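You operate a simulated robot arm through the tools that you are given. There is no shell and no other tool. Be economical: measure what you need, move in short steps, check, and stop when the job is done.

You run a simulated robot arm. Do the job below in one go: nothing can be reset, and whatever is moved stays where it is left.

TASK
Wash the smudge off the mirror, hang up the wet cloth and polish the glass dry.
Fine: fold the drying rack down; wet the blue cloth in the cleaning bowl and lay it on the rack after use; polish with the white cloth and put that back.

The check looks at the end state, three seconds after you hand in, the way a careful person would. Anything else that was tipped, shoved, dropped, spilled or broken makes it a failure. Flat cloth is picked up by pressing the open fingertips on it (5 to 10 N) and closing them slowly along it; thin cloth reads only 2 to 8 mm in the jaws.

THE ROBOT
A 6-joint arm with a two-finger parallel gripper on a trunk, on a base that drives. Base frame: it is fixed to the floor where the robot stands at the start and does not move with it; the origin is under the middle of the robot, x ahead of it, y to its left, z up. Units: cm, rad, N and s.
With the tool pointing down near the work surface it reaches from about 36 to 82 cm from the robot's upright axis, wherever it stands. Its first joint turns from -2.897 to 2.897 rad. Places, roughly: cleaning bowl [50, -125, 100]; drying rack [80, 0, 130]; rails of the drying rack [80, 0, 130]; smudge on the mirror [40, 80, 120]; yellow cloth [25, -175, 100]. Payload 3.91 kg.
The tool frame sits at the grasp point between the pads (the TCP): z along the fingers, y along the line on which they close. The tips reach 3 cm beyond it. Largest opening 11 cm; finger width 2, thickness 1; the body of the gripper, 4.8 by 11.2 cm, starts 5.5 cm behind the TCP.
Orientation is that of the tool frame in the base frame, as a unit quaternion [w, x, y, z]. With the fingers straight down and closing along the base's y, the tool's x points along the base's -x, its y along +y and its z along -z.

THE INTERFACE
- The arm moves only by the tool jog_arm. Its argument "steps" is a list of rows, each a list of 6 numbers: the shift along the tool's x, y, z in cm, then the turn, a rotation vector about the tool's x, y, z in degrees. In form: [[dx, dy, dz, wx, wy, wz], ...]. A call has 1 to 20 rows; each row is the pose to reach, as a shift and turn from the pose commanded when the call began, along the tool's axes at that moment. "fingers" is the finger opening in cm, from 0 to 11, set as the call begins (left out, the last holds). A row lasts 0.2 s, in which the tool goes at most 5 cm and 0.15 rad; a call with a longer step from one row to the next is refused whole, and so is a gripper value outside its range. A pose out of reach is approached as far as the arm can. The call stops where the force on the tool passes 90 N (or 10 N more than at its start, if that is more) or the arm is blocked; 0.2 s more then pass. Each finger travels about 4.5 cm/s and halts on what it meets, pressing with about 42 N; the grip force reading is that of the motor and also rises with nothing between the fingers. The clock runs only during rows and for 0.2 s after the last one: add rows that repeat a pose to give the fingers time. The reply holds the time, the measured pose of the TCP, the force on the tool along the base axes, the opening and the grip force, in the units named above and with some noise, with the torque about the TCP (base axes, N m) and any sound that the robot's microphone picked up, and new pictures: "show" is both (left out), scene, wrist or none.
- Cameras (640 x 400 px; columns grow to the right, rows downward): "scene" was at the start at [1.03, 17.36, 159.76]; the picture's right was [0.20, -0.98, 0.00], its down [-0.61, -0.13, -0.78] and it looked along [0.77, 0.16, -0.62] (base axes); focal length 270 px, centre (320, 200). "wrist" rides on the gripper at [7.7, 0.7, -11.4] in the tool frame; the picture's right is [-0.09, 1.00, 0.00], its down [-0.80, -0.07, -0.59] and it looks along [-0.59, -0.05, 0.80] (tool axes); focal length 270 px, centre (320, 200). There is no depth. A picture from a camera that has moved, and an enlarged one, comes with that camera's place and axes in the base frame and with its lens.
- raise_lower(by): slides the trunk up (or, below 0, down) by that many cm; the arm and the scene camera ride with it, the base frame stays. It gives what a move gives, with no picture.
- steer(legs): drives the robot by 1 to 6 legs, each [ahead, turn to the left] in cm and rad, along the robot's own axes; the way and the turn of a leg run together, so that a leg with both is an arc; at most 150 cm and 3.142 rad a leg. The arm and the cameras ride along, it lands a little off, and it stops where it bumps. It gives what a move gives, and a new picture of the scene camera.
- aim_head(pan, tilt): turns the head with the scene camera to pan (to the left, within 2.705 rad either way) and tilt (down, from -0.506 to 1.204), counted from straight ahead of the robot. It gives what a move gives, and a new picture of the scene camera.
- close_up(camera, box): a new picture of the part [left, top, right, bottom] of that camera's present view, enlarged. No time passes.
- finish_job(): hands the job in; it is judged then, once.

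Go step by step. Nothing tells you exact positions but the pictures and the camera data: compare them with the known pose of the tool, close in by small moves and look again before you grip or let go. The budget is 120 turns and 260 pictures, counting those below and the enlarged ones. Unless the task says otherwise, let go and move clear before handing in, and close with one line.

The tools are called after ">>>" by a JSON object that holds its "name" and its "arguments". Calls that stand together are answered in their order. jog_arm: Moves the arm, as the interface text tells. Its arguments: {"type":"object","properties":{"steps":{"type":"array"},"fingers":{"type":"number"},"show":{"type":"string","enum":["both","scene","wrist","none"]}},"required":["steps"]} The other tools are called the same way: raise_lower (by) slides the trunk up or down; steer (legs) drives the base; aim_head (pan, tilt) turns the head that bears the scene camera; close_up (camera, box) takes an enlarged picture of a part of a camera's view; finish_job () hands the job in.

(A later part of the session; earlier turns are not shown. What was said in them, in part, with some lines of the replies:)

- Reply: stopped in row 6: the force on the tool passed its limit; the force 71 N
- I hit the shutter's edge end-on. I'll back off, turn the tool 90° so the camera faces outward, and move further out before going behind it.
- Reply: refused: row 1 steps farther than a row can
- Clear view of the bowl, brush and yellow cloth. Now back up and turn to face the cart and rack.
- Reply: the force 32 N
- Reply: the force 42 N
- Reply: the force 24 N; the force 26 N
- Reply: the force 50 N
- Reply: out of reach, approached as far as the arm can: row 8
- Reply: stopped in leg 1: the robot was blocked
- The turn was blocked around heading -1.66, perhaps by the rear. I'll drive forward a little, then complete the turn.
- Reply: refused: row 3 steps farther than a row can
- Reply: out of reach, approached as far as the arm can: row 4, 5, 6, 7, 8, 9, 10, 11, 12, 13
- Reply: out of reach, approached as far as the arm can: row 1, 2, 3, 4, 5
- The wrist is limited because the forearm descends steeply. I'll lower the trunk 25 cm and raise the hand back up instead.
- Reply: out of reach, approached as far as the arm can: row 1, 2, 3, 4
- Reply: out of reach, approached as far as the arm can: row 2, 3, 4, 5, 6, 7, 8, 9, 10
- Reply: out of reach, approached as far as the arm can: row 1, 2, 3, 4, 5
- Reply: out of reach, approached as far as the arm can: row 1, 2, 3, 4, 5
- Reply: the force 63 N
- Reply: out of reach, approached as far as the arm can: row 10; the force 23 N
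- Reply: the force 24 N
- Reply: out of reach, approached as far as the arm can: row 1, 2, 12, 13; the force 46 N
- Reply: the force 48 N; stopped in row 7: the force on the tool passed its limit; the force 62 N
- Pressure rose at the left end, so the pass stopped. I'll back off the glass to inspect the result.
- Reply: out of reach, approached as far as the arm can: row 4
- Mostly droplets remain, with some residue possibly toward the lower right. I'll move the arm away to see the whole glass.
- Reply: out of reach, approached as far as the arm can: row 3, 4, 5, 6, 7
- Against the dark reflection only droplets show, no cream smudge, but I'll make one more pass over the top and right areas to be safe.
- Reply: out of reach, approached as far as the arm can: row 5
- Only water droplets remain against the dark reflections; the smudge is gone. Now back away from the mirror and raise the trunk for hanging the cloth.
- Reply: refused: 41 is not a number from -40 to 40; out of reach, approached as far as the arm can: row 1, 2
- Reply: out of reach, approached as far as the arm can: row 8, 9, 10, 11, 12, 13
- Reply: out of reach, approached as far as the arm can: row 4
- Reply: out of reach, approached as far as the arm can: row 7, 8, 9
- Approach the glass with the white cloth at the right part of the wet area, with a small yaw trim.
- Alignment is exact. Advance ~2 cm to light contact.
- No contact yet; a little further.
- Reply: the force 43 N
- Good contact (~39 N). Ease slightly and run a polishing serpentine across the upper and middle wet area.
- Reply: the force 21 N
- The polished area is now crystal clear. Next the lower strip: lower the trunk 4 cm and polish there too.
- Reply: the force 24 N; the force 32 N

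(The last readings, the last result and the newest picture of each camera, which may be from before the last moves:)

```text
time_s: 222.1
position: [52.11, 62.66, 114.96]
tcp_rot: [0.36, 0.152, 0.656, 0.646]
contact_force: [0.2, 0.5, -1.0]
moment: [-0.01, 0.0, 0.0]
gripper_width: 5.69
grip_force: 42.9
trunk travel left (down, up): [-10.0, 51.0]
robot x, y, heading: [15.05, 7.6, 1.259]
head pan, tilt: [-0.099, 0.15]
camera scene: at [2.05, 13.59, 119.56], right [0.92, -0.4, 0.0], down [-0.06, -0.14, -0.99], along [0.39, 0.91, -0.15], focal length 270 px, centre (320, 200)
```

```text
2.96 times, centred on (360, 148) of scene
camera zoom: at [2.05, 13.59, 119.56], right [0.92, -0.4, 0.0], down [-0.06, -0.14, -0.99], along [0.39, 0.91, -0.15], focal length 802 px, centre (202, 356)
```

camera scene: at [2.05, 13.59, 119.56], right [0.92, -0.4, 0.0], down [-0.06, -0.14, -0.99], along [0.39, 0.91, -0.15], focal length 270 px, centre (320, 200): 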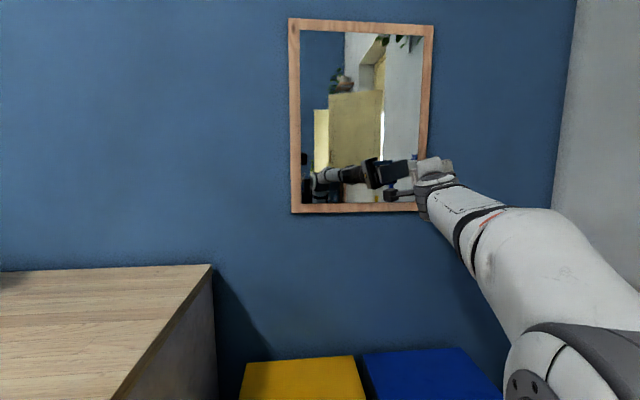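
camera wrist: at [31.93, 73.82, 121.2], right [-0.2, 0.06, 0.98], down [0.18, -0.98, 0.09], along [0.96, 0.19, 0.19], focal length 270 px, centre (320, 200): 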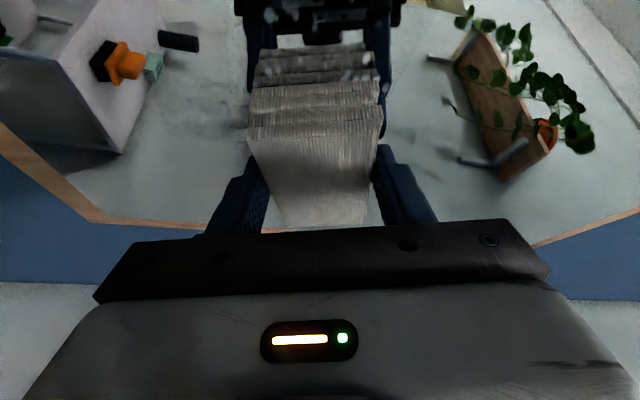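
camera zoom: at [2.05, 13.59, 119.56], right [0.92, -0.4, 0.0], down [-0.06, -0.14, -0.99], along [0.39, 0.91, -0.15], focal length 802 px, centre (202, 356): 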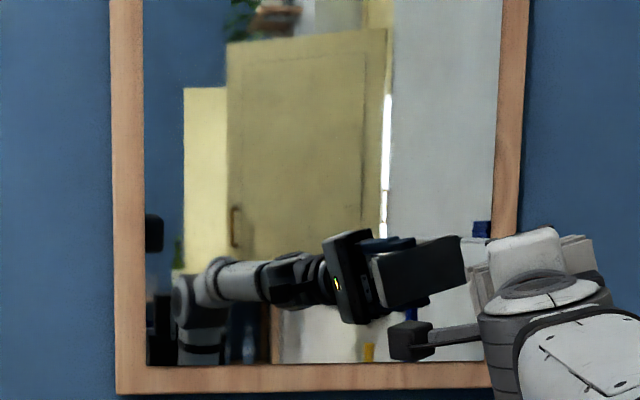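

The glass looks clean and dry. Now back up and reverse the motions to return the white cloth.

>>> {"name": "steer", "arguments": {"legs": [[-28, 0]]}}

>>> {"name": "jog_arm", "arguments": {"steps": [[-1, 0, -2, -3.2, -0.3, -6.8], [-2, 0, -4, -6.4, -0.5, -13.5], [-2.5, 0, -6, -9.7, -0.8, -20.3], [-2.5, 0, -6, -12.9, -1, -27.1], [-2.5, 0, -6, -16.1, -1.3, -33.9], [-2.5, 0, -6, -19.3, -1.6, -40.6], [-2.5, 0, -6, -22.5, -1.8, -47.4], [-2.5, 0, -6, -25.8, -2.1, -54.2], [-2.5, 0, -6, -29, -2.3, -60.9], [-2.5, 0, -6, -32.2, -2.6, -67.7], [-2.5, 0, -6, -32.2, -2.6, -67.7]], "show": "scene"}}

>>> {"name": "close_up", "arguments": {"camera": "scene", "box": [270, 60, 430, 220]}}

>>> {"name": "raise_lower", "arguments": {"by": 40}}

```text
time_s: 224.0
position: [43.92, 36.25, 115.04]
tcp_rot: [0.361, 0.153, 0.655, 0.646]
contact_force: [-0.1, 0.7, -0.1]
moment: [0.01, 0.03, 0.03]
gripper_width: 5.72
grip_force: 41.5
trunk travel left (down, up): [-10.0, 51.0]
robot x, y, heading: [6.97, -18.47, 1.258]
head pan, tilt: [-0.099, 0.15]
camera scene: at [-6.37, -12.72, 119.56], right [0.92, -0.4, 0.0], down [-0.06, -0.14, -0.99], along [0.4, 0.91, -0.15], focal length 270 px, centre (320, 200)
```

scene: 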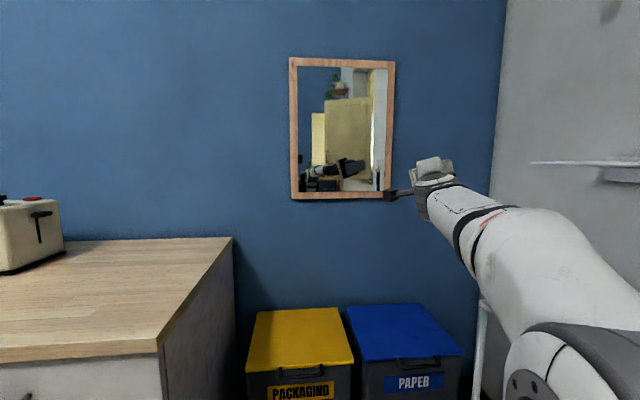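

```text
time_s: 226.4
position: [41.52, 30.17, 115.08]
tcp_rot: [0.695, -0.32, 0.428, 0.481]
contact_force: [-0.4, 0.5, -0.9]
moment: [0.01, -0.05, 0.05]
gripper_width: 5.72
grip_force: 41.9
trunk travel left (down, up): [-10.0, 51.0]
robot x, y, heading: [6.65, -18.41, 1.257]
head pan, tilt: [-0.099, 0.15]
camera scene: at [-6.37, -12.73, 119.56], right [0.92, -0.4, 0.0], down [-0.06, -0.14, -0.99], along [0.4, 0.91, -0.15], focal length 270 px, centre (320, 200)
```

scene: 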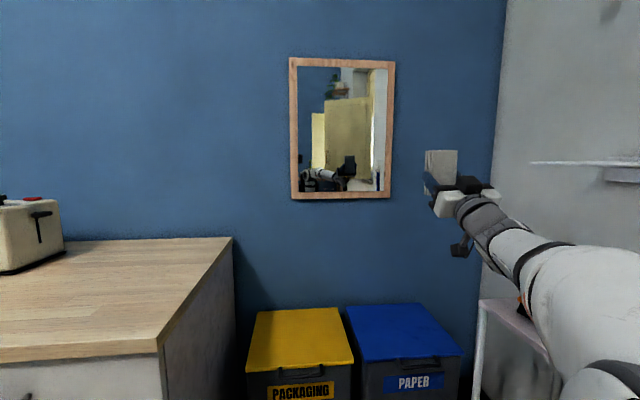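

```text
2.50 times, centred on (350, 140) of scene
camera zoom: at [-6.37, -12.73, 119.56], right [0.92, -0.4, 0.0], down [-0.06, -0.14, -0.99], along [0.4, 0.91, -0.15], focal length 676 px, centre (245, 350)
```

zoom: 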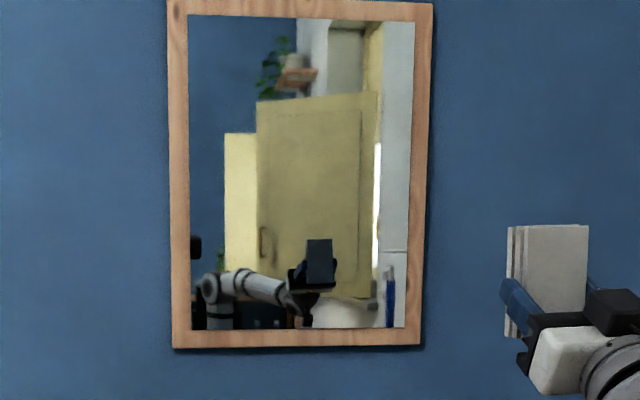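

```text
time_s: 230.2
position: [41.54, 30.06, 155.14]
tcp_rot: [0.695, -0.32, 0.428, 0.482]
contact_force: [-0.8, 0.9, -1.2]
moment: [0.01, 0.02, 0.0]
gripper_width: 5.71
grip_force: 41.9
trunk travel left (down, up): [-50.0, 11.0]
robot x, y, heading: [6.84, -18.67, 1.26]
head pan, tilt: [-0.099, 0.15]
```

Mirror is clean. Pitch the tool down again.

>>> {"name": "jog_arm", "arguments": {"steps": [[0, 0, 0, 0, 8, 0], [0, 0, 0, 0, 16, 0], [0, 0, 0, 0, 24, 0], [0, 0, 0, 0, 32, 0], [0, 0, 0, 0, 40, 0], [0, 0, 0, 0, 48, 0], [0, 0, 0, 0, 56, 0], [0, 0, 0, 0, 64, 0], [0, 0, 0, 0, 72, 0], [0, 0, 0, 0, 80, 0], [0, 0, 0, 0, 88, 0], [0, 0, 0, 0, 90, 0], [0, 0, 0, 0, 90, 0]], "show": "none"}}

```text
time_s: 233.0
position: [41.65, 29.04, 153.58]
tcp_rot: [0.211, -0.563, 0.781, 0.17]
contact_force: [1.4, 0.3, -0.6]
moment: [-0.01, 0.03, -0.01]
gripper_width: 5.69
grip_force: 41.9
out of reach, approached as far as the arm can: row 10, 11, 12, 13
trunk travel left (down, up): [-50.0, 11.0]
robot x, y, heading: [6.48, -18.48, 1.257]
head pan, tilt: [-0.099, 0.15]
```

Now turn to the stored pick orientation and go to the retreat point in front of the cart.

>>> {"name": "jog_arm", "arguments": {"steps": [[3.18, -0.42, 2.85, 3.6, 0.38, 6.23], [6.37, -0.85, 5.7, 7.2, 0.75, 12.46], [9.55, -1.27, 8.56, 10.8, 1.13, 18.7], [12.7, -1.7, 11.4, 14.4, 1.5, 24.9], [15.9, -2.1, 14.3, 18, 1.9, 31.2], [19.1, -2.5, 17.1, 21.6, 2.3, 37.4], [22.3, -3, 20, 25.2, 2.6, 43.6], [25.5, -3.4, 22.8, 28.8, 3, 49.8], [28.7, -3.8, 25.7, 32.4, 3.4, 56.1], [31.8, -4.2, 28.5, 36, 3.8, 62.3], [35, -4.7, 31.4, 39.6, 4.1, 68.5], [38.2, -5.1, 34.2, 43.2, 4.5, 74.8], [41.4, -5.5, 37.1, 46.8, 4.9, 81], [41.4, -5.5, 37.1, 46.8, 4.9, 81]], "show": "wrist"}}

```text
time_s: 236.0
position: [70.77, -23.89, 135.53]
tcp_rot: [0.118, -0.008, 0.988, 0.1]
contact_force: [-60.0, 48.3, 12.7]
moment: [0.86, 0.57, 1.82]
gripper_width: 5.77
grip_force: 41.7
out of reach, approached as far as the arm can: row 1, 2, 3, 4, 5, 6, 7, 8, 9, 10, 11, 12, 13, 14
trunk travel left (down, up): [-50.0, 11.0]
robot x, y, heading: [6.59, -18.29, 1.264]
head pan, tilt: [-0.099, 0.15]
camera wrist: at [60.62, -25.38, 144.79], right [0.05, 0.98, 0.21], down [0.64, -0.19, 0.74], along [0.76, 0.1, -0.64], focal length 270 px, centre (320, 200)
```

wrist: 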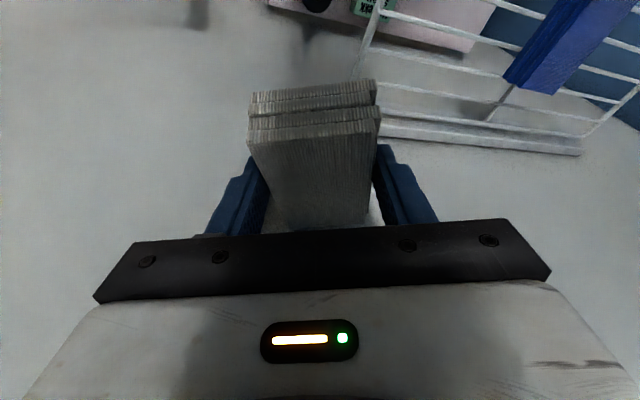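

The arm took an unexpected route (joint limits) and now the cloth touches the front wall right of the rack. Back off gently first.

>>> {"name": "jog_arm", "arguments": {"steps": [[2.5, 1.8, -1.8, 0, 0, 0], [5, 3.7, -3.6, 0, 0, 0], [7.6, 5.6, -5.4, 0, 0, 0], [10.3, 7.5, -7.3, 0, 0, 0]]}}

>>> {"name": "aim_head", "arguments": {"pan": -1.2, "tilt": 0.5}}

```text
time_s: 237.0
position: [61.97, -19.97, 141.6]
tcp_rot: [0.119, -0.002, 0.987, 0.112]
contact_force: [0.1, 0.2, 0.0]
moment: [-0.02, 0.0, -0.02]
gripper_width: 5.75
grip_force: 41.7
out of reach, approached as far as the arm can: row 1, 2, 3, 4
trunk travel left (down, up): [-50.0, 11.0]
robot x, y, heading: [6.59, -17.97, 1.253]
head pan, tilt: [-0.099, 0.15]
camera scene: at [-6.5, -12.64, 159.54], right [0.92, -0.4, 0.0], down [-0.06, -0.14, -0.99], along [0.4, 0.91, -0.15], focal length 270 px, centre (320, 200)
camera wrist: at [51.85, -21.6, 150.79], right [0.05, 0.97, 0.24], down [0.64, -0.22, 0.74], along [0.77, 0.11, -0.63], focal length 270 px, centre (320, 200)
```

scene: 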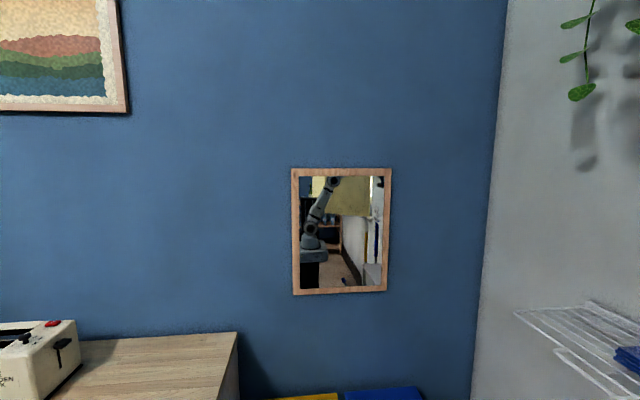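
wrist: 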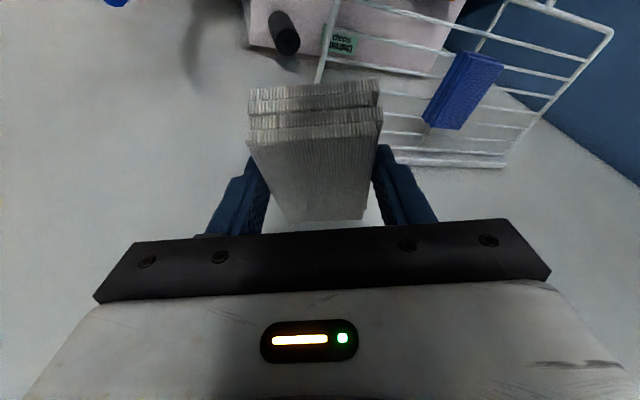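

```text
time_s: 238.3
position: [62.19, -20.1, 141.62]
tcp_rot: [0.119, -0.003, 0.987, 0.112]
contact_force: [0.2, -0.2, -1.3]
moment: [0.0, 0.03, -0.01]
gripper_width: 5.69
grip_force: 42.3
trunk travel left (down, up): [-50.0, 11.0]
robot x, y, heading: [6.71, -18.15, 1.263]
head pan, tilt: [-1.201, 0.499]
camera scene: at [-0.99, -20.72, 156.32], right [0.06, -1.0, 0.0], down [-0.48, -0.03, -0.88], along [0.88, 0.05, -0.48], focal length 270 px, centre (320, 200)
```

scene: 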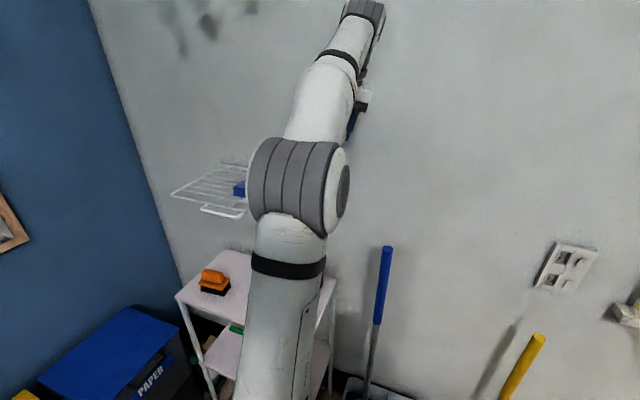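

Rack and blue cloth are undisturbed. Move the hand back in front of the rack at height while restoring the pick orientation.

>>> {"name": "jog_arm", "arguments": {"steps": [[2.5, 2.7, -0.1, 3, -1.9, 2.4], [5, 5.5, -0.1, 6.1, -3.8, 4.9], [7.5, 8.3, -0.2, 9.2, -5.7, 7.3], [10, 11, -0.2, 12.2, -7.6, 9.8], [12.5, 13.8, -0.3, 15.3, -9.5, 12.2], [14.5, 16.5, -0.3, 18.3, -11.4, 14.7], [15.5, 19.4, -0.4, 21.4, -13.3, 17.1], [15.5, 19.4, -0.4, 21.4, -13.3, 17.1]]}}

```text
time_s: 240.2
position: [44.86, -22.39, 138.09]
tcp_rot: [0.226, 0.142, 0.96, 0.083]
contact_force: [-0.5, 1.1, -0.4]
moment: [-0.03, -0.01, 0.0]
gripper_width: 5.71
grip_force: 42.3
out of reach, approached as far as the arm can: row 1, 2, 3, 4, 5, 6, 7, 8
trunk travel left (down, up): [-50.0, 11.0]
robot x, y, heading: [6.78, -18.25, 1.259]
head pan, tilt: [-1.201, 0.499]
camera scene: at [-1.06, -20.72, 156.32], right [0.06, -1.0, 0.0], down [-0.48, -0.03, -0.88], along [0.88, 0.05, -0.48], focal length 270 px, centre (320, 200)
camera wrist: at [33.13, -20.41, 145.16], right [0.31, 0.92, 0.26], down [0.4, -0.37, 0.84], along [0.86, -0.16, -0.48], focal length 270 px, centre (320, 200)
```

scene: 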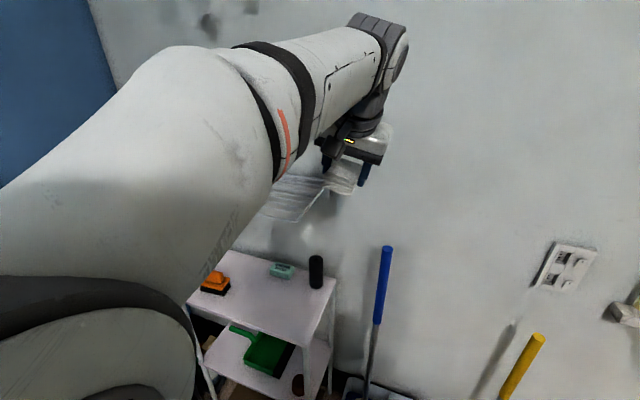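
wrist: 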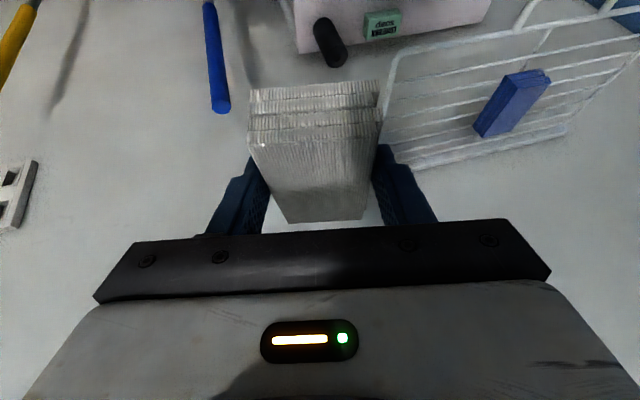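

Still limited. I'll test a pure sideways translation without rotation to find which motion is constrained.

>>> {"name": "jog_arm", "arguments": {"steps": [[0, 0, -3, 0, 0, 0], [0, 2, -4, 0, 0, 0], [0, 4, -5, 0, 0, 0], [0, 6, -5, 0, 0, 0], [0, 6, -5, 0, 0, 0]], "show": "scene"}}

```text
time_s: 241.3
position: [42.24, -22.26, 142.89]
tcp_rot: [0.227, 0.139, 0.96, 0.083]
contact_force: [0.1, 0.0, -0.9]
moment: [0.01, 0.05, -0.02]
gripper_width: 5.72
grip_force: 42.1
out of reach, approached as far as the arm can: row 2, 3, 4, 5
trunk travel left (down, up): [-50.0, 11.0]
robot x, y, heading: [6.78, -18.06, 1.258]
head pan, tilt: [-1.201, 0.499]
camera scene: at [-1.01, -20.72, 156.32], right [0.06, -1.0, 0.0], down [-0.48, -0.03, -0.88], along [0.88, 0.05, -0.48], focal length 270 px, centre (320, 200)
```

scene: 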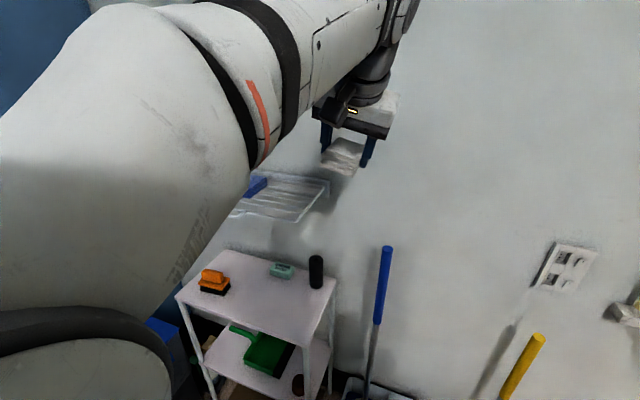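

The wrist has flipped to another branch, limiting leftward motion at this yaw. I'll reposition the base further left instead (toward the mirror), keeping the arm as is, so the white cloth's spot lies to the right of the robot.

>>> {"name": "steer", "arguments": {"legs": [[0, 0.17], [32, -0.17]]}}

>>> {"name": "jog_arm", "arguments": {"steps": [[0, 0, 0, 0, 0, 0]], "show": "wrist"}}

```text
time_s: 244.2
position: [49.4, 8.35, 142.81]
tcp_rot: [0.227, 0.144, 0.96, 0.083]
contact_force: [-0.2, 0.4, -0.9]
moment: [-0.04, 0.02, -0.03]
gripper_width: 5.7
grip_force: 42.2
trunk travel left (down, up): [-50.0, 11.0]
robot x, y, heading: [13.72, 12.9, 1.246]
head pan, tilt: [-1.201, 0.499]
camera scene: at [6.09, 10.41, 156.32], right [0.04, -1.0, 0.0], down [-0.48, -0.02, -0.88], along [0.88, 0.04, -0.48], focal length 270 px, centre (320, 200)
```

scene: 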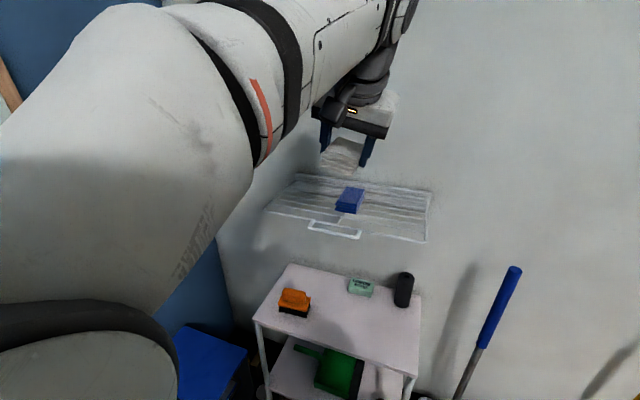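

```text
time_s: 244.6
position: [49.39, 8.26, 142.97]
tcp_rot: [0.227, 0.144, 0.96, 0.082]
contact_force: [-1.0, 0.2, -1.3]
moment: [-0.03, -0.01, -0.02]
gripper_width: 5.7
grip_force: 42.6
trunk travel left (down, up): [-50.0, 11.0]
robot x, y, heading: [13.62, 12.79, 1.241]
head pan, tilt: [-1.201, 0.499]
camera wrist: at [37.76, 10.31, 149.94], right [0.31, 0.91, 0.26], down [0.4, -0.37, 0.84], along [0.86, -0.16, -0.48], focal length 270 px, centre (320, 200)
```

wrist: 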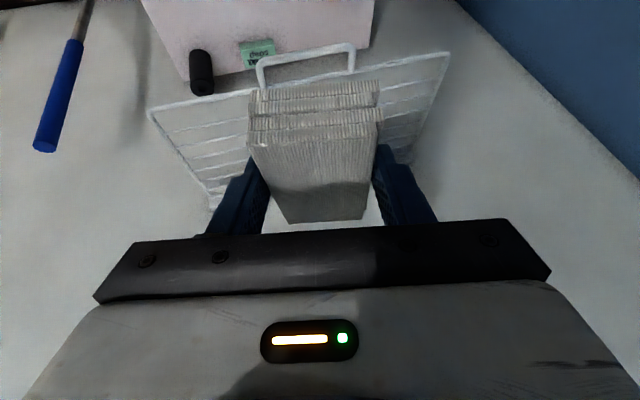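

Now level the tool (16.5° lean about tool x) while shifting slightly right and back to stay clear of the wrist limit.

>>> {"name": "jog_arm", "arguments": {"steps": [[0.4, -1.6, -0.6, 0, 0, 0], [0.9, -3.2, -1.2, 5.5, -0.3, 0.1], [1.3, -4.8, -1.8, 11, -0.7, 0.2], [1.3, -4.8, -1.8, 16.5, -1, 0.3], [1.3, -4.8, -1.8, 16.5, -1, 0.3]], "show": "wrist"}}

```text
time_s: 245.8
position: [46.41, 3.87, 142.73]
tcp_rot: [0.227, 0.153, 0.961, 0.049]
contact_force: [0.0, 0.5, 0.2]
moment: [-0.01, 0.02, 0.01]
gripper_width: 5.69
grip_force: 41.4
out of reach, approached as far as the arm can: row 2, 3, 4, 5
trunk travel left (down, up): [-50.0, 11.0]
robot x, y, heading: [13.72, 13.02, 1.246]
head pan, tilt: [-1.201, 0.499]
camera wrist: at [34.93, 6.78, 149.86], right [0.34, 0.92, 0.2], down [0.39, -0.33, 0.86], along [0.85, -0.22, -0.48], focal length 270 px, centre (320, 200)
```

wrist: 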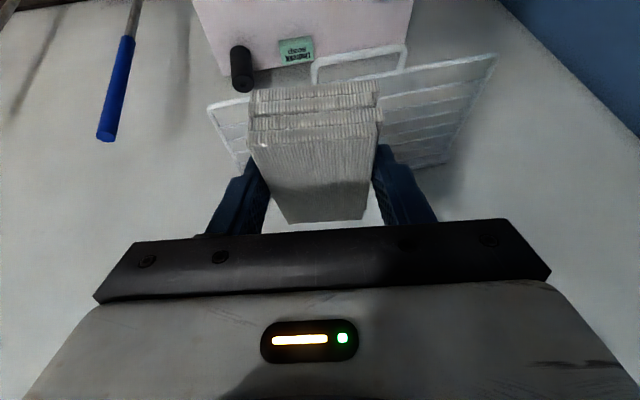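

A residual ~9° lean remains at this limit, which is acceptable for setting a cloth down. I'll descend in front of the rack by lowering the trunk.

>>> {"name": "raise_lower", "arguments": {"by": -40}}

>>> {"name": "jog_arm", "arguments": {"steps": [[0, 0, 0, 0, 0, 0]]}}

```text
time_s: 249.6
position: [46.52, 3.95, 102.79]
tcp_rot: [0.228, 0.153, 0.96, 0.049]
contact_force: [-0.1, 0.1, 0.1]
moment: [0.01, 0.03, -0.01]
gripper_width: 5.72
grip_force: 42.3
trunk travel left (down, up): [-10.0, 51.0]
robot x, y, heading: [13.58, 12.65, 1.242]
head pan, tilt: [-1.201, 0.499]
```

```text
time_s: 250.0
position: [46.48, 3.88, 102.83]
tcp_rot: [0.228, 0.152, 0.96, 0.05]
contact_force: [0.8, 1.1, -0.6]
moment: [-0.01, 0.01, -0.03]
gripper_width: 5.7
grip_force: 42.4
trunk travel left (down, up): [-10.0, 51.0]
robot x, y, heading: [13.97, 12.37, 1.243]
head pan, tilt: [-1.201, 0.499]
camera scene: at [6.06, 10.32, 116.32], right [0.04, -1.0, 0.0], down [-0.48, -0.02, -0.88], along [0.88, 0.04, -0.48], focal length 270 px, centre (320, 200)
camera wrist: at [34.93, 6.78, 109.87], right [0.34, 0.92, 0.2], down [0.39, -0.33, 0.86], along [0.85, -0.22, -0.48], focal length 270 px, centre (320, 200)
```

scene: 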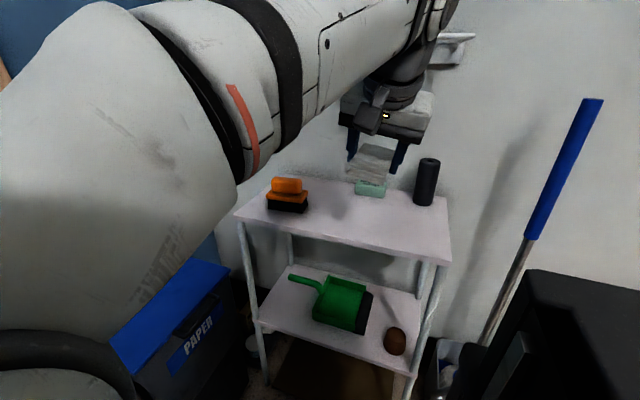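
wrist: 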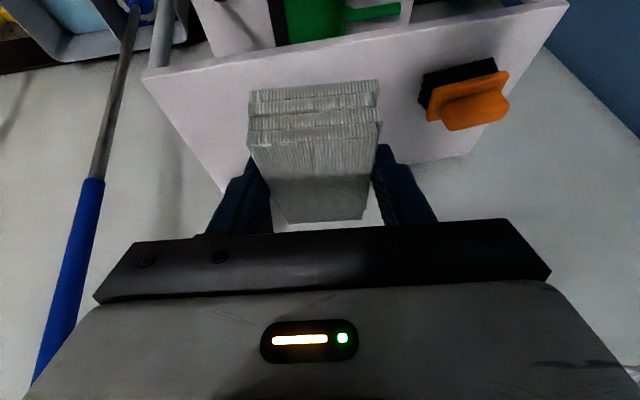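

Extend forward to a hover just above the white cloth's spot, also trimming the yaw.

>>> {"name": "jog_arm", "arguments": {"steps": [[-1.2, 0.4, 3.1, 0, 0, 0], [-2.3, 0.8, 6.2, 1, -0.4, 2], [-3.5, 1.2, 9.3, 2, -0.8, 4], [-4.6, 1.6, 12.4, 2.5, -1, 5.3], [-4.6, 1.6, 12.4, 2.5, -1, 5.3]], "show": "wrist"}}

```text
time_s: 251.2
position: [55.55, 2.53, 93.27]
tcp_rot: [0.239, 0.205, 0.947, 0.066]
contact_force: [-0.4, -0.6, -0.1]
moment: [0.02, -0.04, 0.0]
gripper_width: 5.71
grip_force: 42.6
out of reach, approached as far as the arm can: row 2, 3, 4, 5
trunk travel left (down, up): [-10.0, 51.0]
robot x, y, heading: [13.42, 12.6, 1.238]
head pan, tilt: [-1.201, 0.499]
camera wrist: at [44.12, 6.18, 100.26], right [0.42, 0.87, 0.26], down [0.33, -0.42, 0.85], along [0.84, -0.27, -0.46], focal length 270 px, centre (320, 200)
```

wrist: 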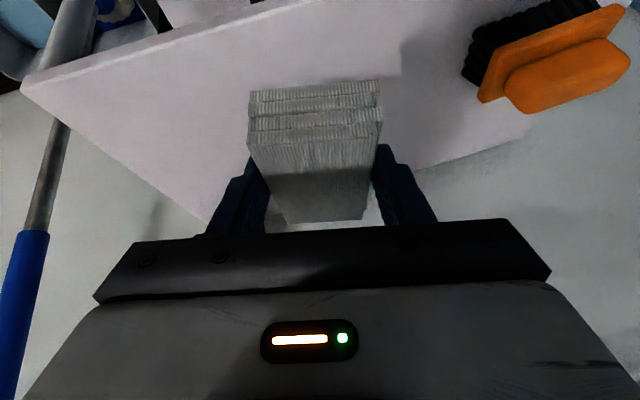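

Yaw matches the original; a 13° lean remains. Descend most of the way and check.

>>> {"name": "jog_arm", "arguments": {"steps": [[0.2, 0.1, 2.7, 0, 0, 0], [0.4, 0.2, 5.4, 0, 0, 0], [0.6, 0.25, 7.8, 0, 0, 0], [0.6, 0.25, 8.6, 0, 0, 0]]}}

```text
time_s: 252.2
position: [59.15, 3.18, 85.6]
tcp_rot: [0.239, 0.204, 0.947, 0.067]
contact_force: [0.1, -0.3, -0.3]
moment: [-0.04, 0.01, 0.01]
gripper_width: 5.7
grip_force: 41.7
trunk travel left (down, up): [-10.0, 51.0]
robot x, y, heading: [13.74, 12.62, 1.243]
head pan, tilt: [-1.201, 0.499]
camera scene: at [6.06, 10.32, 116.32], right [0.04, -1.0, 0.0], down [-0.48, -0.02, -0.88], along [0.88, 0.04, -0.48], focal length 270 px, centre (320, 200)
camera wrist: at [47.8, 6.75, 92.51], right [0.42, 0.87, 0.26], down [0.33, -0.42, 0.85], along [0.84, -0.27, -0.46], focal length 270 px, centre (320, 200)
```

scene: 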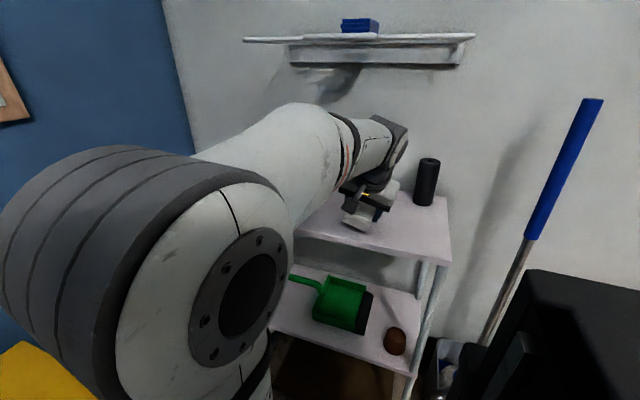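
wrist: 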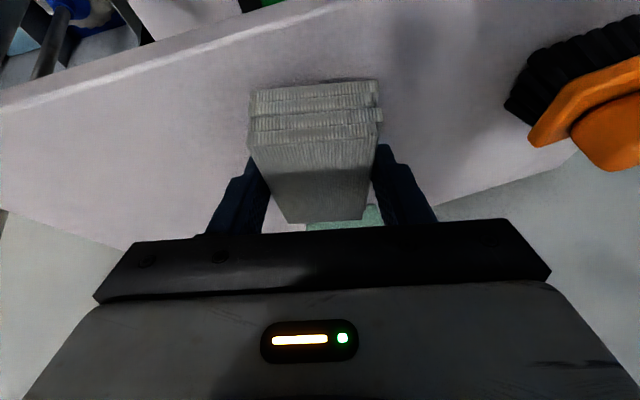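

No limit flagged here; I'll try removing the lean by 10° in place.

>>> {"name": "jog_arm", "arguments": {"steps": [[0, 0, 0, 4, 0, 0], [0, 0, 0, 8, 0, 0], [0, 0, 0, 11, 0, 0], [0, 0, 0, 11, 0, 0]], "show": "wrist"}}

```text
time_s: 253.2
position: [59.24, 3.18, 85.63]
tcp_rot: [0.239, 0.204, 0.947, 0.066]
contact_force: [0.0, -0.2, -1.1]
moment: [-0.01, 0.0, -0.01]
gripper_width: 5.7
grip_force: 42.1
out of reach, approached as far as the arm can: row 1, 2, 3, 4
trunk travel left (down, up): [-10.0, 51.0]
robot x, y, heading: [13.48, 12.42, 1.245]
head pan, tilt: [-1.201, 0.499]
camera wrist: at [47.79, 6.74, 92.54], right [0.42, 0.87, 0.26], down [0.33, -0.42, 0.85], along [0.84, -0.27, -0.46], focal length 270 px, centre (320, 200)
```

wrist: 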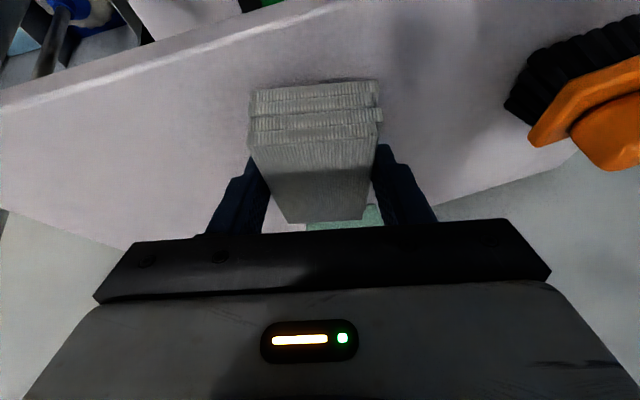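

Lean can't be reduced, so lower to first contact gently.

>>> {"name": "jog_arm", "arguments": {"steps": [[0.1, 0, 0.7, 0, 0, 0], [0.2, 0, 1.3, 0, 0, 0], [0.24, 0.05, 1.75, 0, 0, 0]], "show": "wrist"}}

```text
time_s: 254.0
position: [59.73, 3.51, 84.33]
tcp_rot: [0.242, 0.204, 0.946, 0.066]
contact_force: [-4.0, -1.6, 11.4]
moment: [-0.54, -0.43, -0.23]
gripper_width: 5.73
grip_force: 41.9
trunk travel left (down, up): [-10.0, 51.0]
robot x, y, heading: [13.69, 12.44, 1.244]
head pan, tilt: [-1.201, 0.499]
camera wrist: at [48.29, 6.99, 91.09], right [0.42, 0.87, 0.26], down [0.33, -0.42, 0.85], along [0.84, -0.27, -0.46], focal length 270 px, centre (320, 200)
```

wrist: 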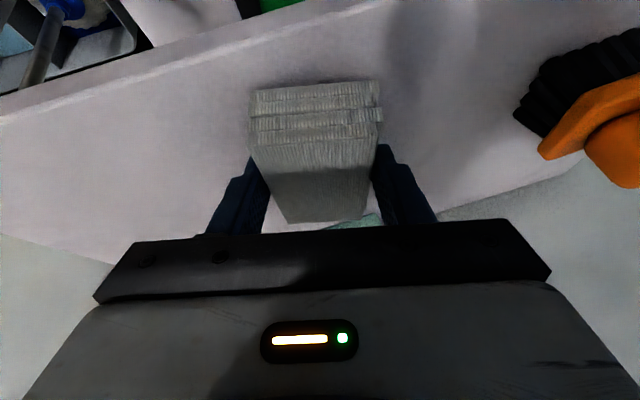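

Contact at 11 N, at the right spot. Open slowly, then lift along the tool axis.

>>> {"name": "jog_arm", "arguments": {"fingers": 8, "steps": [[0, 0, 0, 0, 0, 0], [0, 0, 0, 0, 0, 0], [0, 0, 0, 0, 0, 0], [0, 0, 0, 0, 0, 0]], "show": "wrist"}}

```text
time_s: 255.0
position: [59.84, 3.46, 84.01]
tcp_rot: [0.24, 0.203, 0.947, 0.067]
contact_force: [2.5, 7.3, 8.3]
moment: [-0.05, -0.02, 0.06]
gripper_width: 7.55
grip_force: 0.1
trunk travel left (down, up): [-10.0, 51.0]
robot x, y, heading: [13.74, 12.59, 1.246]
head pan, tilt: [-1.201, 0.499]
camera wrist: at [48.36, 7.08, 90.96], right [0.42, 0.87, 0.26], down [0.33, -0.42, 0.85], along [0.84, -0.27, -0.46], focal length 270 px, centre (320, 200)
```

wrist: 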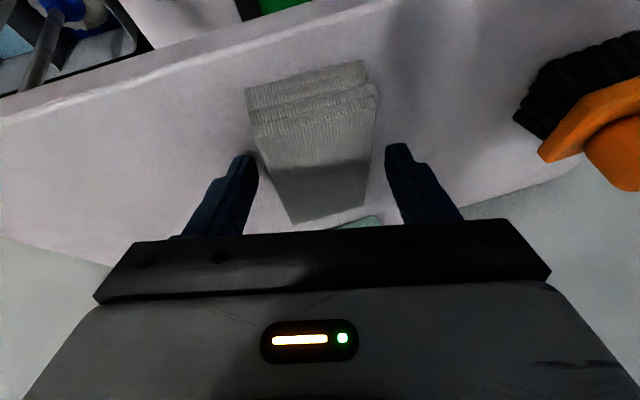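

The cloth lies flat. Lift and withdraw.

>>> {"name": "jog_arm", "arguments": {"steps": [[0, 0, -1.5, 0, 0, 0], [0, 0, -4, 0, 0, 0], [0, 0, -8, 0, 0, 0], [0, 0, -12, 0, 0, 0], [2, 0, -14, 0, 0, 0], [4, 0, -16, 0, 0, 0]]}}

>>> {"name": "close_up", "arguments": {"camera": "wrist", "box": [100, 0, 540, 230]}}

```text
time_s: 256.4
position: [48.82, 4.67, 96.52]
tcp_rot: [0.239, 0.205, 0.947, 0.067]
contact_force: [0.3, 0.3, 0.4]
moment: [-0.01, 0.0, -0.01]
gripper_width: 8.01
grip_force: 0.1
trunk travel left (down, up): [-10.0, 51.0]
robot x, y, heading: [13.37, 12.56, 1.243]
head pan, tilt: [-1.201, 0.499]
camera scene: at [6.09, 10.31, 116.32], right [0.04, -1.0, 0.0], down [-0.48, -0.02, -0.88], along [0.88, 0.04, -0.48], focal length 270 px, centre (320, 200)
camera wrist: at [37.45, 8.34, 103.38], right [0.42, 0.87, 0.26], down [0.33, -0.42, 0.85], along [0.84, -0.27, -0.47], focal length 270 px, centre (320, 200)
```

scene: 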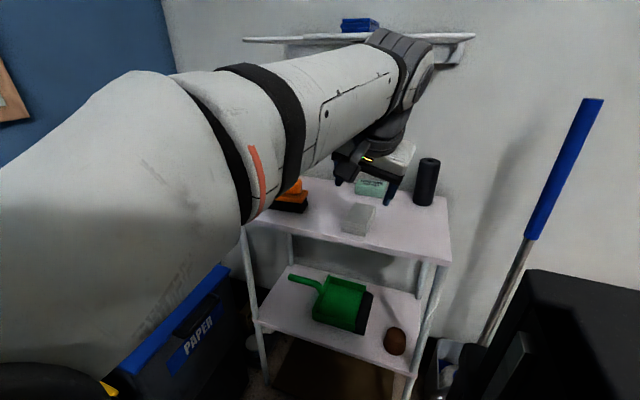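
wrist: 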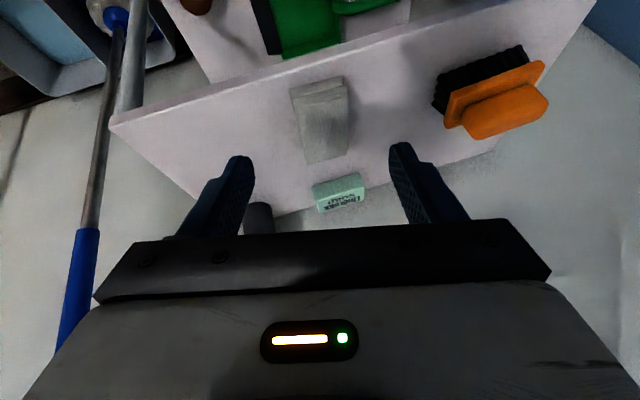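

```text
1.45 times, centred on (320, 115) of wrist
camera zoom: at [37.45, 8.34, 103.38], right [0.42, 0.87, 0.26], down [0.33, -0.42, 0.85], along [0.84, -0.27, -0.47], focal length 393 px, centre (320, 324)
```

zoom: 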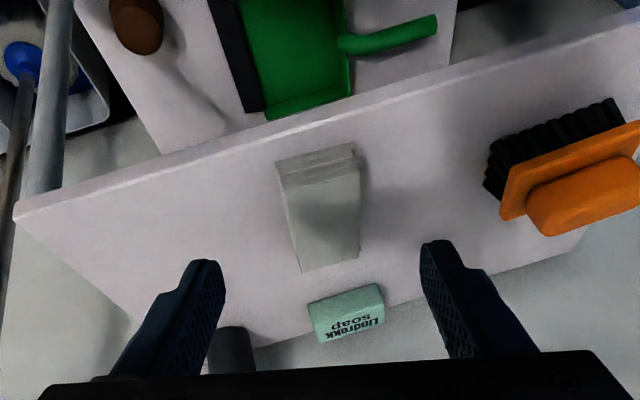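

The white cloth is back in place and everything on the cart looks right. I'll back away, raise the trunk, and check the near shutter's angle against the start picture.

>>> {"name": "steer", "arguments": {"legs": [[-28, 0]]}}

>>> {"name": "raise_lower", "arguments": {"by": 40}}

>>> {"name": "raise_lower", "arguments": {"by": 5}}

>>> {"name": "aim_head", "arguments": {"pan": -2.55, "tilt": 0.3}}

>>> {"name": "aim_head", "arguments": {"pan": -1.3, "tilt": 0.6}}

```text
time_s: 258.4
position: [39.53, -22.6, 96.54]
tcp_rot: [0.239, 0.205, 0.947, 0.067]
contact_force: [-0.1, -1.2, 0.1]
moment: [-0.01, -0.01, 0.05]
gripper_width: 7.99
grip_force: 0.0
trunk travel left (down, up): [-10.0, 51.0]
robot x, y, heading: [4.44, -14.81, 1.246]
head pan, tilt: [-1.201, 0.499]
camera scene: at [-3.2, -17.06, 116.32], right [0.05, -1.0, 0.0], down [-0.48, -0.02, -0.88], along [0.88, 0.04, -0.48], focal length 270 px, centre (320, 200)
```

scene: 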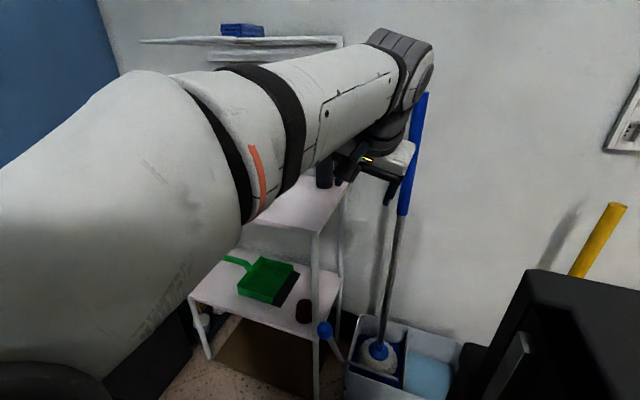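

```text
time_s: 262.2
position: [39.59, -22.59, 136.54]
tcp_rot: [0.239, 0.204, 0.947, 0.067]
contact_force: [-0.4, -0.1, 0.0]
moment: [0.02, 0.02, 0.05]
gripper_width: 8.0
grip_force: 0.0
trunk travel left (down, up): [-50.0, 11.0]
robot x, y, heading: [4.42, -14.59, 1.248]
head pan, tilt: [-1.201, 0.499]
```

```text
time_s: 263.1
position: [39.57, -22.59, 141.41]
tcp_rot: [0.239, 0.204, 0.947, 0.067]
contact_force: [-0.8, 0.5, -0.3]
moment: [0.02, -0.03, 0.0]
gripper_width: 8.02
grip_force: 0.1
trunk travel left (down, up): [-55.0, 6.0]
robot x, y, heading: [4.32, -14.75, 1.241]
head pan, tilt: [-1.201, 0.499]
```

```text
time_s: 264.6
position: [39.56, -22.65, 141.46]
tcp_rot: [0.239, 0.204, 0.947, 0.067]
contact_force: [-0.3, 0.1, 0.3]
moment: [-0.01, 0.02, -0.03]
gripper_width: 8.01
grip_force: 0.1
trunk travel left (down, up): [-55.0, 6.0]
robot x, y, heading: [4.51, -14.7, 1.246]
head pan, tilt: [-2.55, 0.3]
camera scene: at [-9.83, -26.49, 163.16], right [-0.96, -0.26, 0.0], down [-0.08, 0.29, -0.96], along [0.25, -0.92, -0.3], focal length 270 px, centre (320, 200)
```

scene: 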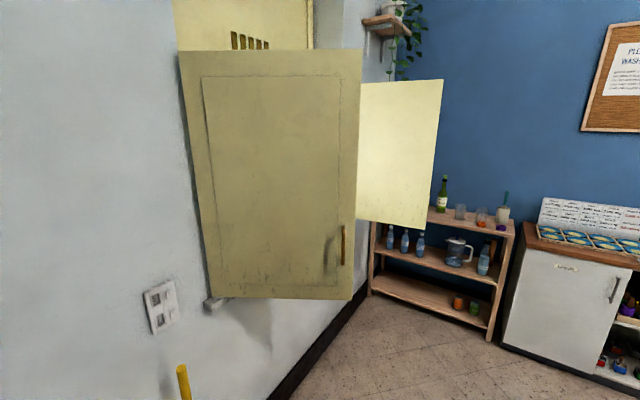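

```text
time_s: 266.1
position: [39.59, -22.56, 141.5]
tcp_rot: [0.239, 0.203, 0.947, 0.067]
contact_force: [0.8, 0.3, -0.1]
moment: [0.0, 0.0, 0.02]
gripper_width: 7.99
grip_force: 0.0
trunk travel left (down, up): [-55.0, 6.0]
robot x, y, heading: [4.4, -14.72, 1.246]
head pan, tilt: [-1.3, 0.6]
camera scene: at [-3.47, -17.97, 160.41], right [-0.06, -1.0, 0.0], down [-0.56, 0.03, -0.83], along [0.82, -0.05, -0.56], focal length 270 px, centre (320, 200)
```

scene: 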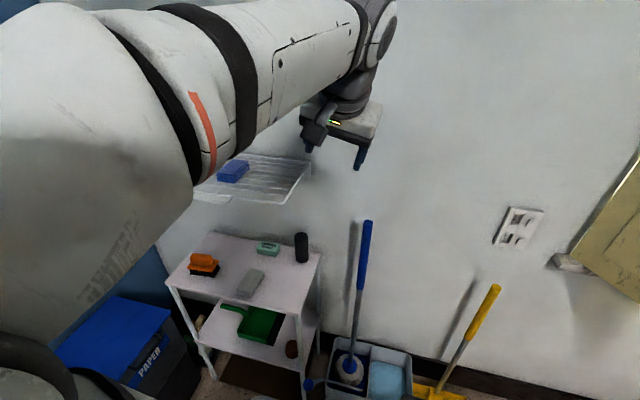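

The shutter is ~35° more closed than at the start (evidently nudged again in passing), so I'll restore it. I'll reverse past it with good clearance to reach its inner side.

>>> {"name": "steer", "arguments": {"legs": [[0, -0.233], [-121, 0], [0, 0.375]]}}

>>> {"name": "aim_head", "arguments": {"pan": -1.6, "tilt": 0.4}}

```text
time_s: 274.0
position: [-23.1, -117.44, 141.46]
tcp_rot: [0.234, 0.137, 0.959, 0.083]
contact_force: [-0.6, 0.4, 0.5]
moment: [0.04, -0.01, 0.0]
gripper_width: 8.01
grip_force: 0.0
trunk travel left (down, up): [-55.0, 6.0]
robot x, y, heading: [-59.71, -114.93, 1.377]
head pan, tilt: [-1.3, 0.6]
camera scene: at [-66.73, -118.77, 160.41], right [0.08, -1.0, 0.0], down [-0.56, -0.04, -0.83], along [0.82, 0.06, -0.56], focal length 270 px, centre (320, 200)
```

scene: 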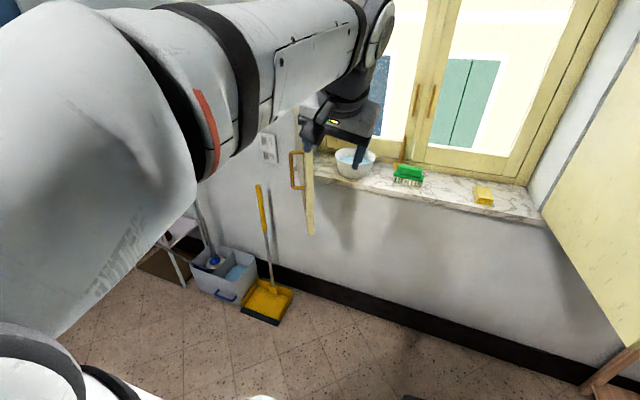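

```text
time_s: 274.8
position: [-23.01, -117.36, 141.48]
tcp_rot: [0.234, 0.138, 0.959, 0.083]
contact_force: [-0.4, -0.2, -0.1]
moment: [0.01, 0.01, 0.01]
gripper_width: 8.0
grip_force: 0.0
trunk travel left (down, up): [-55.0, 6.0]
robot x, y, heading: [-59.36, -114.62, 1.378]
head pan, tilt: [-1.6, 0.4]
camera scene: at [-66.44, -121.42, 162.23], right [-0.22, -0.98, 0.0], down [-0.38, 0.09, -0.92], along [0.9, -0.2, -0.39], focal length 270 px, centre (320, 200)
```

scene: 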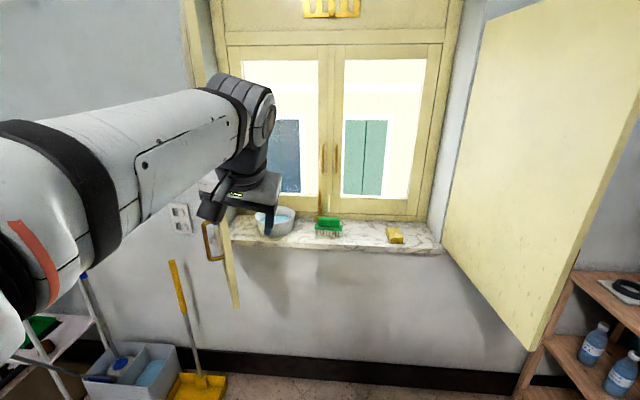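

The shutter's free end is ≈(5,-110), with my gripper outside it. I'll move the hand around to its inner side: first toward -y, then extend +x.

>>> {"name": "jog_arm", "arguments": {"fingers": 2, "steps": [[-1.3, -4.1, -0.4, 0, 0, 0], [-2.6, -8.2, -0.8, 0, 0, 0], [-3.9, -12.3, -1.2, 0, 0, 0], [-7.2, -11.4, 0.6, 0, 0, 0], [-10.5, -10.5, 2.4, 0, 0, 0], [-13.8, -9.7, 4.3, 0, 0, 0], [-17.1, -8.8, 6.1, 0, 0, 0], [-20.4, -7.9, 7.9, 0, 0, 0], [-23.8, -7, 9.7, 0, 0, 0], [-27.1, -6.2, 11.6, 0, 0, 0], [-30.4, -5.3, 13.4, 0, 0, 0]], "show": "scene"}}

```text
time_s: 277.2
position: [6.05, -131.09, 139.84]
tcp_rot: [0.236, 0.132, 0.959, 0.083]
contact_force: [-0.8, 0.2, 0.3]
moment: [0.03, -0.02, -0.01]
gripper_width: 2.01
grip_force: 0.1
out of reach, approached as far as the arm can: row 10, 11
trunk travel left (down, up): [-55.0, 6.0]
robot x, y, heading: [-58.49, -114.58, 1.381]
head pan, tilt: [-1.6, 0.4]
camera scene: at [-66.34, -121.43, 162.24], right [-0.22, -0.97, 0.0], down [-0.38, 0.09, -0.92], along [0.9, -0.2, -0.39], focal length 270 px, centre (320, 200)
```

scene: 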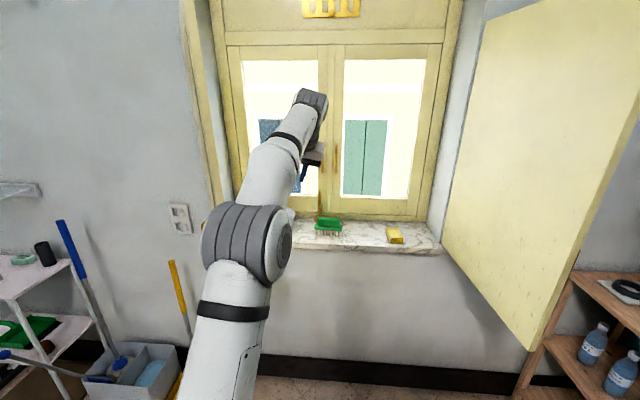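

The hand is behind the shutter. Drive forward to swing it open: 30 cm first, then check.

>>> {"name": "steer", "arguments": {"legs": [[30, 0]]}}

>>> {"name": "aim_head", "arguments": {"pan": -1.6, "tilt": 0.3}}

```text
time_s: 279.3
position: [11.88, -101.32, 139.83]
tcp_rot: [0.236, 0.129, 0.959, 0.084]
contact_force: [-0.4, -0.3, 0.1]
moment: [-0.02, 0.02, -0.01]
gripper_width: 1.99
grip_force: 0.0
trunk travel left (down, up): [-55.0, 6.0]
robot x, y, heading: [-53.31, -84.68, 1.379]
head pan, tilt: [-1.6, 0.4]
camera scene: at [-60.56, -91.73, 162.24], right [-0.22, -0.98, 0.0], down [-0.38, 0.08, -0.92], along [0.9, -0.2, -0.39], focal length 270 px, centre (320, 200)
```

scene: 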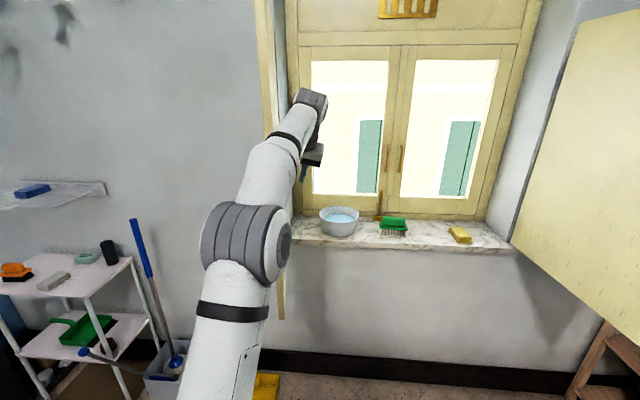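

```text
time_s: 280.0
position: [11.86, -101.28, 139.96]
tcp_rot: [0.236, 0.13, 0.959, 0.085]
contact_force: [-0.1, 0.1, -0.5]
moment: [0.01, -0.03, 0.01]
gripper_width: 2.01
grip_force: 0.1
trunk travel left (down, up): [-55.0, 6.0]
robot x, y, heading: [-53.55, -84.79, 1.379]
head pan, tilt: [-1.6, 0.3]
camera scene: at [-60.51, -91.85, 163.16], right [-0.22, -0.98, 0.0], down [-0.29, 0.07, -0.96], along [0.93, -0.21, -0.3], focal length 270 px, centre (320, 200)
```

scene: 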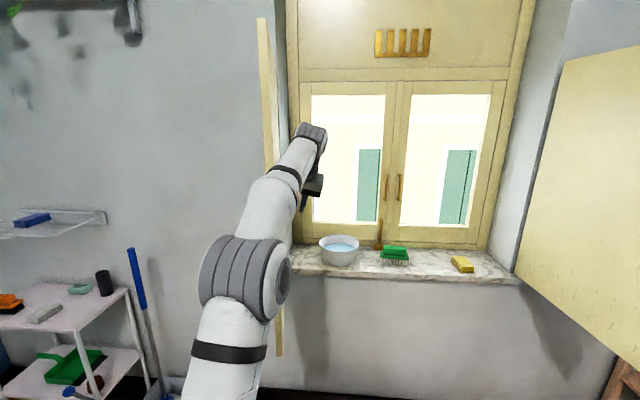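

The shutter is nearly edge-on; about 10 cm more makes it perpendicular to the wall as at the start.

>>> {"name": "steer", "arguments": {"legs": [[9.5, 0]]}}

```text
time_s: 281.1
position: [13.62, -91.52, 139.77]
tcp_rot: [0.237, 0.129, 0.959, 0.085]
contact_force: [1.0, 0.2, 0.3]
moment: [-0.01, 0.01, -0.05]
gripper_width: 2.01
grip_force: 0.1
trunk travel left (down, up): [-55.0, 6.0]
robot x, y, heading: [-51.43, -75.41, 1.375]
head pan, tilt: [-1.6, 0.3]
camera scene: at [-58.62, -82.1, 163.17], right [-0.22, -0.98, 0.0], down [-0.29, 0.06, -0.96], along [0.93, -0.21, -0.3], focal length 270 px, centre (320, 200)
```

scene: 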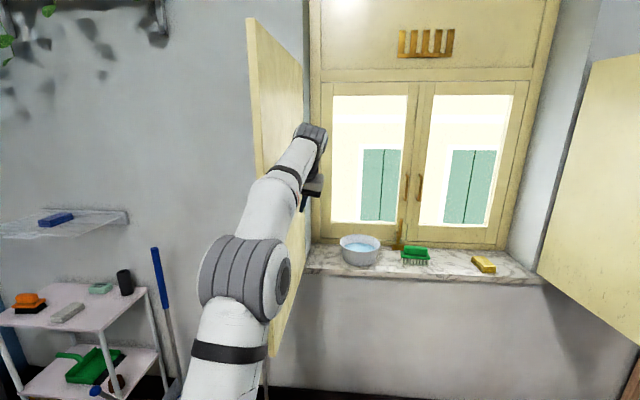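

The shutter's free end is now at ≈(3.8,-82), matching the start. Reverse off it and retract the arm.

>>> {"name": "steer", "arguments": {"legs": [[-25, 0]]}}

>>> {"name": "jog_arm", "arguments": {"steps": [[3.4, -1, -1.9, 0, 0, 0], [6.8, -1.9, -3.8, 0, 0, 0], [10.2, -2.8, -5.7, 0, 0, 0], [13.6, -3.7, -7.5, 0, 0, 0], [17, -4.6, -9.4, 0, 0, 0], [20.4, -5.5, -11.3, 0, 0, 0]], "show": "scene"}}

```text
time_s: 282.9
position: [8.76, -116.85, 139.91]
tcp_rot: [0.237, 0.129, 0.959, 0.086]
contact_force: [0.0, -0.1, 0.6]
moment: [0.04, 0.02, -0.02]
gripper_width: 2.01
grip_force: 0.1
trunk travel left (down, up): [-55.0, 6.0]
robot x, y, heading: [-56.13, -100.3, 1.377]
head pan, tilt: [-1.6, 0.3]
camera scene: at [-63.54, -107.33, 163.15], right [-0.22, -0.98, 0.0], down [-0.29, 0.07, -0.96], along [0.93, -0.21, -0.3], focal length 270 px, centre (320, 200)
```

scene: 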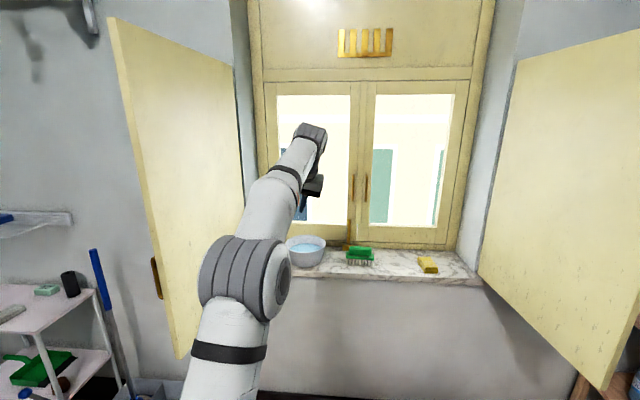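

```text
time_s: 284.3
position: [-15.58, -117.09, 139.88]
tcp_rot: [0.238, 0.129, 0.959, 0.084]
contact_force: [-0.2, -0.1, -0.6]
moment: [0.0, 0.0, 0.02]
gripper_width: 2.01
grip_force: 0.1
trunk travel left (down, up): [-55.0, 6.0]
robot x, y, heading: [-56.0, -100.06, 1.379]
head pan, tilt: [-1.6, 0.3]
camera scene: at [-63.64, -107.17, 163.16], right [-0.22, -0.98, 0.0], down [-0.29, 0.07, -0.96], along [0.93, -0.21, -0.29], focal length 270 px, centre (320, 200)
```

scene: 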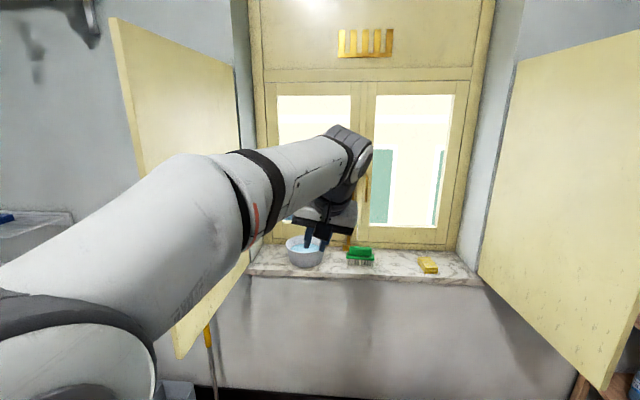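

Both shutters are symmetric again, and the sill items, cart and rack look right; the mirror was clean and dry when I last looked. The arm is clear and empty, so I'm handing in.

>>> {"name": "finish_job", "arguments": {}}

```text
The job is handed in.
```

The job is handed in: in my last close look the mirror showed no smudge or water drops. The rack is folded down with the wet blue cloth on it, and the white cloth is back in its place on the cart. I knocked the near window shutter partly closed twice in passing and pushed it back to about its starting angle.
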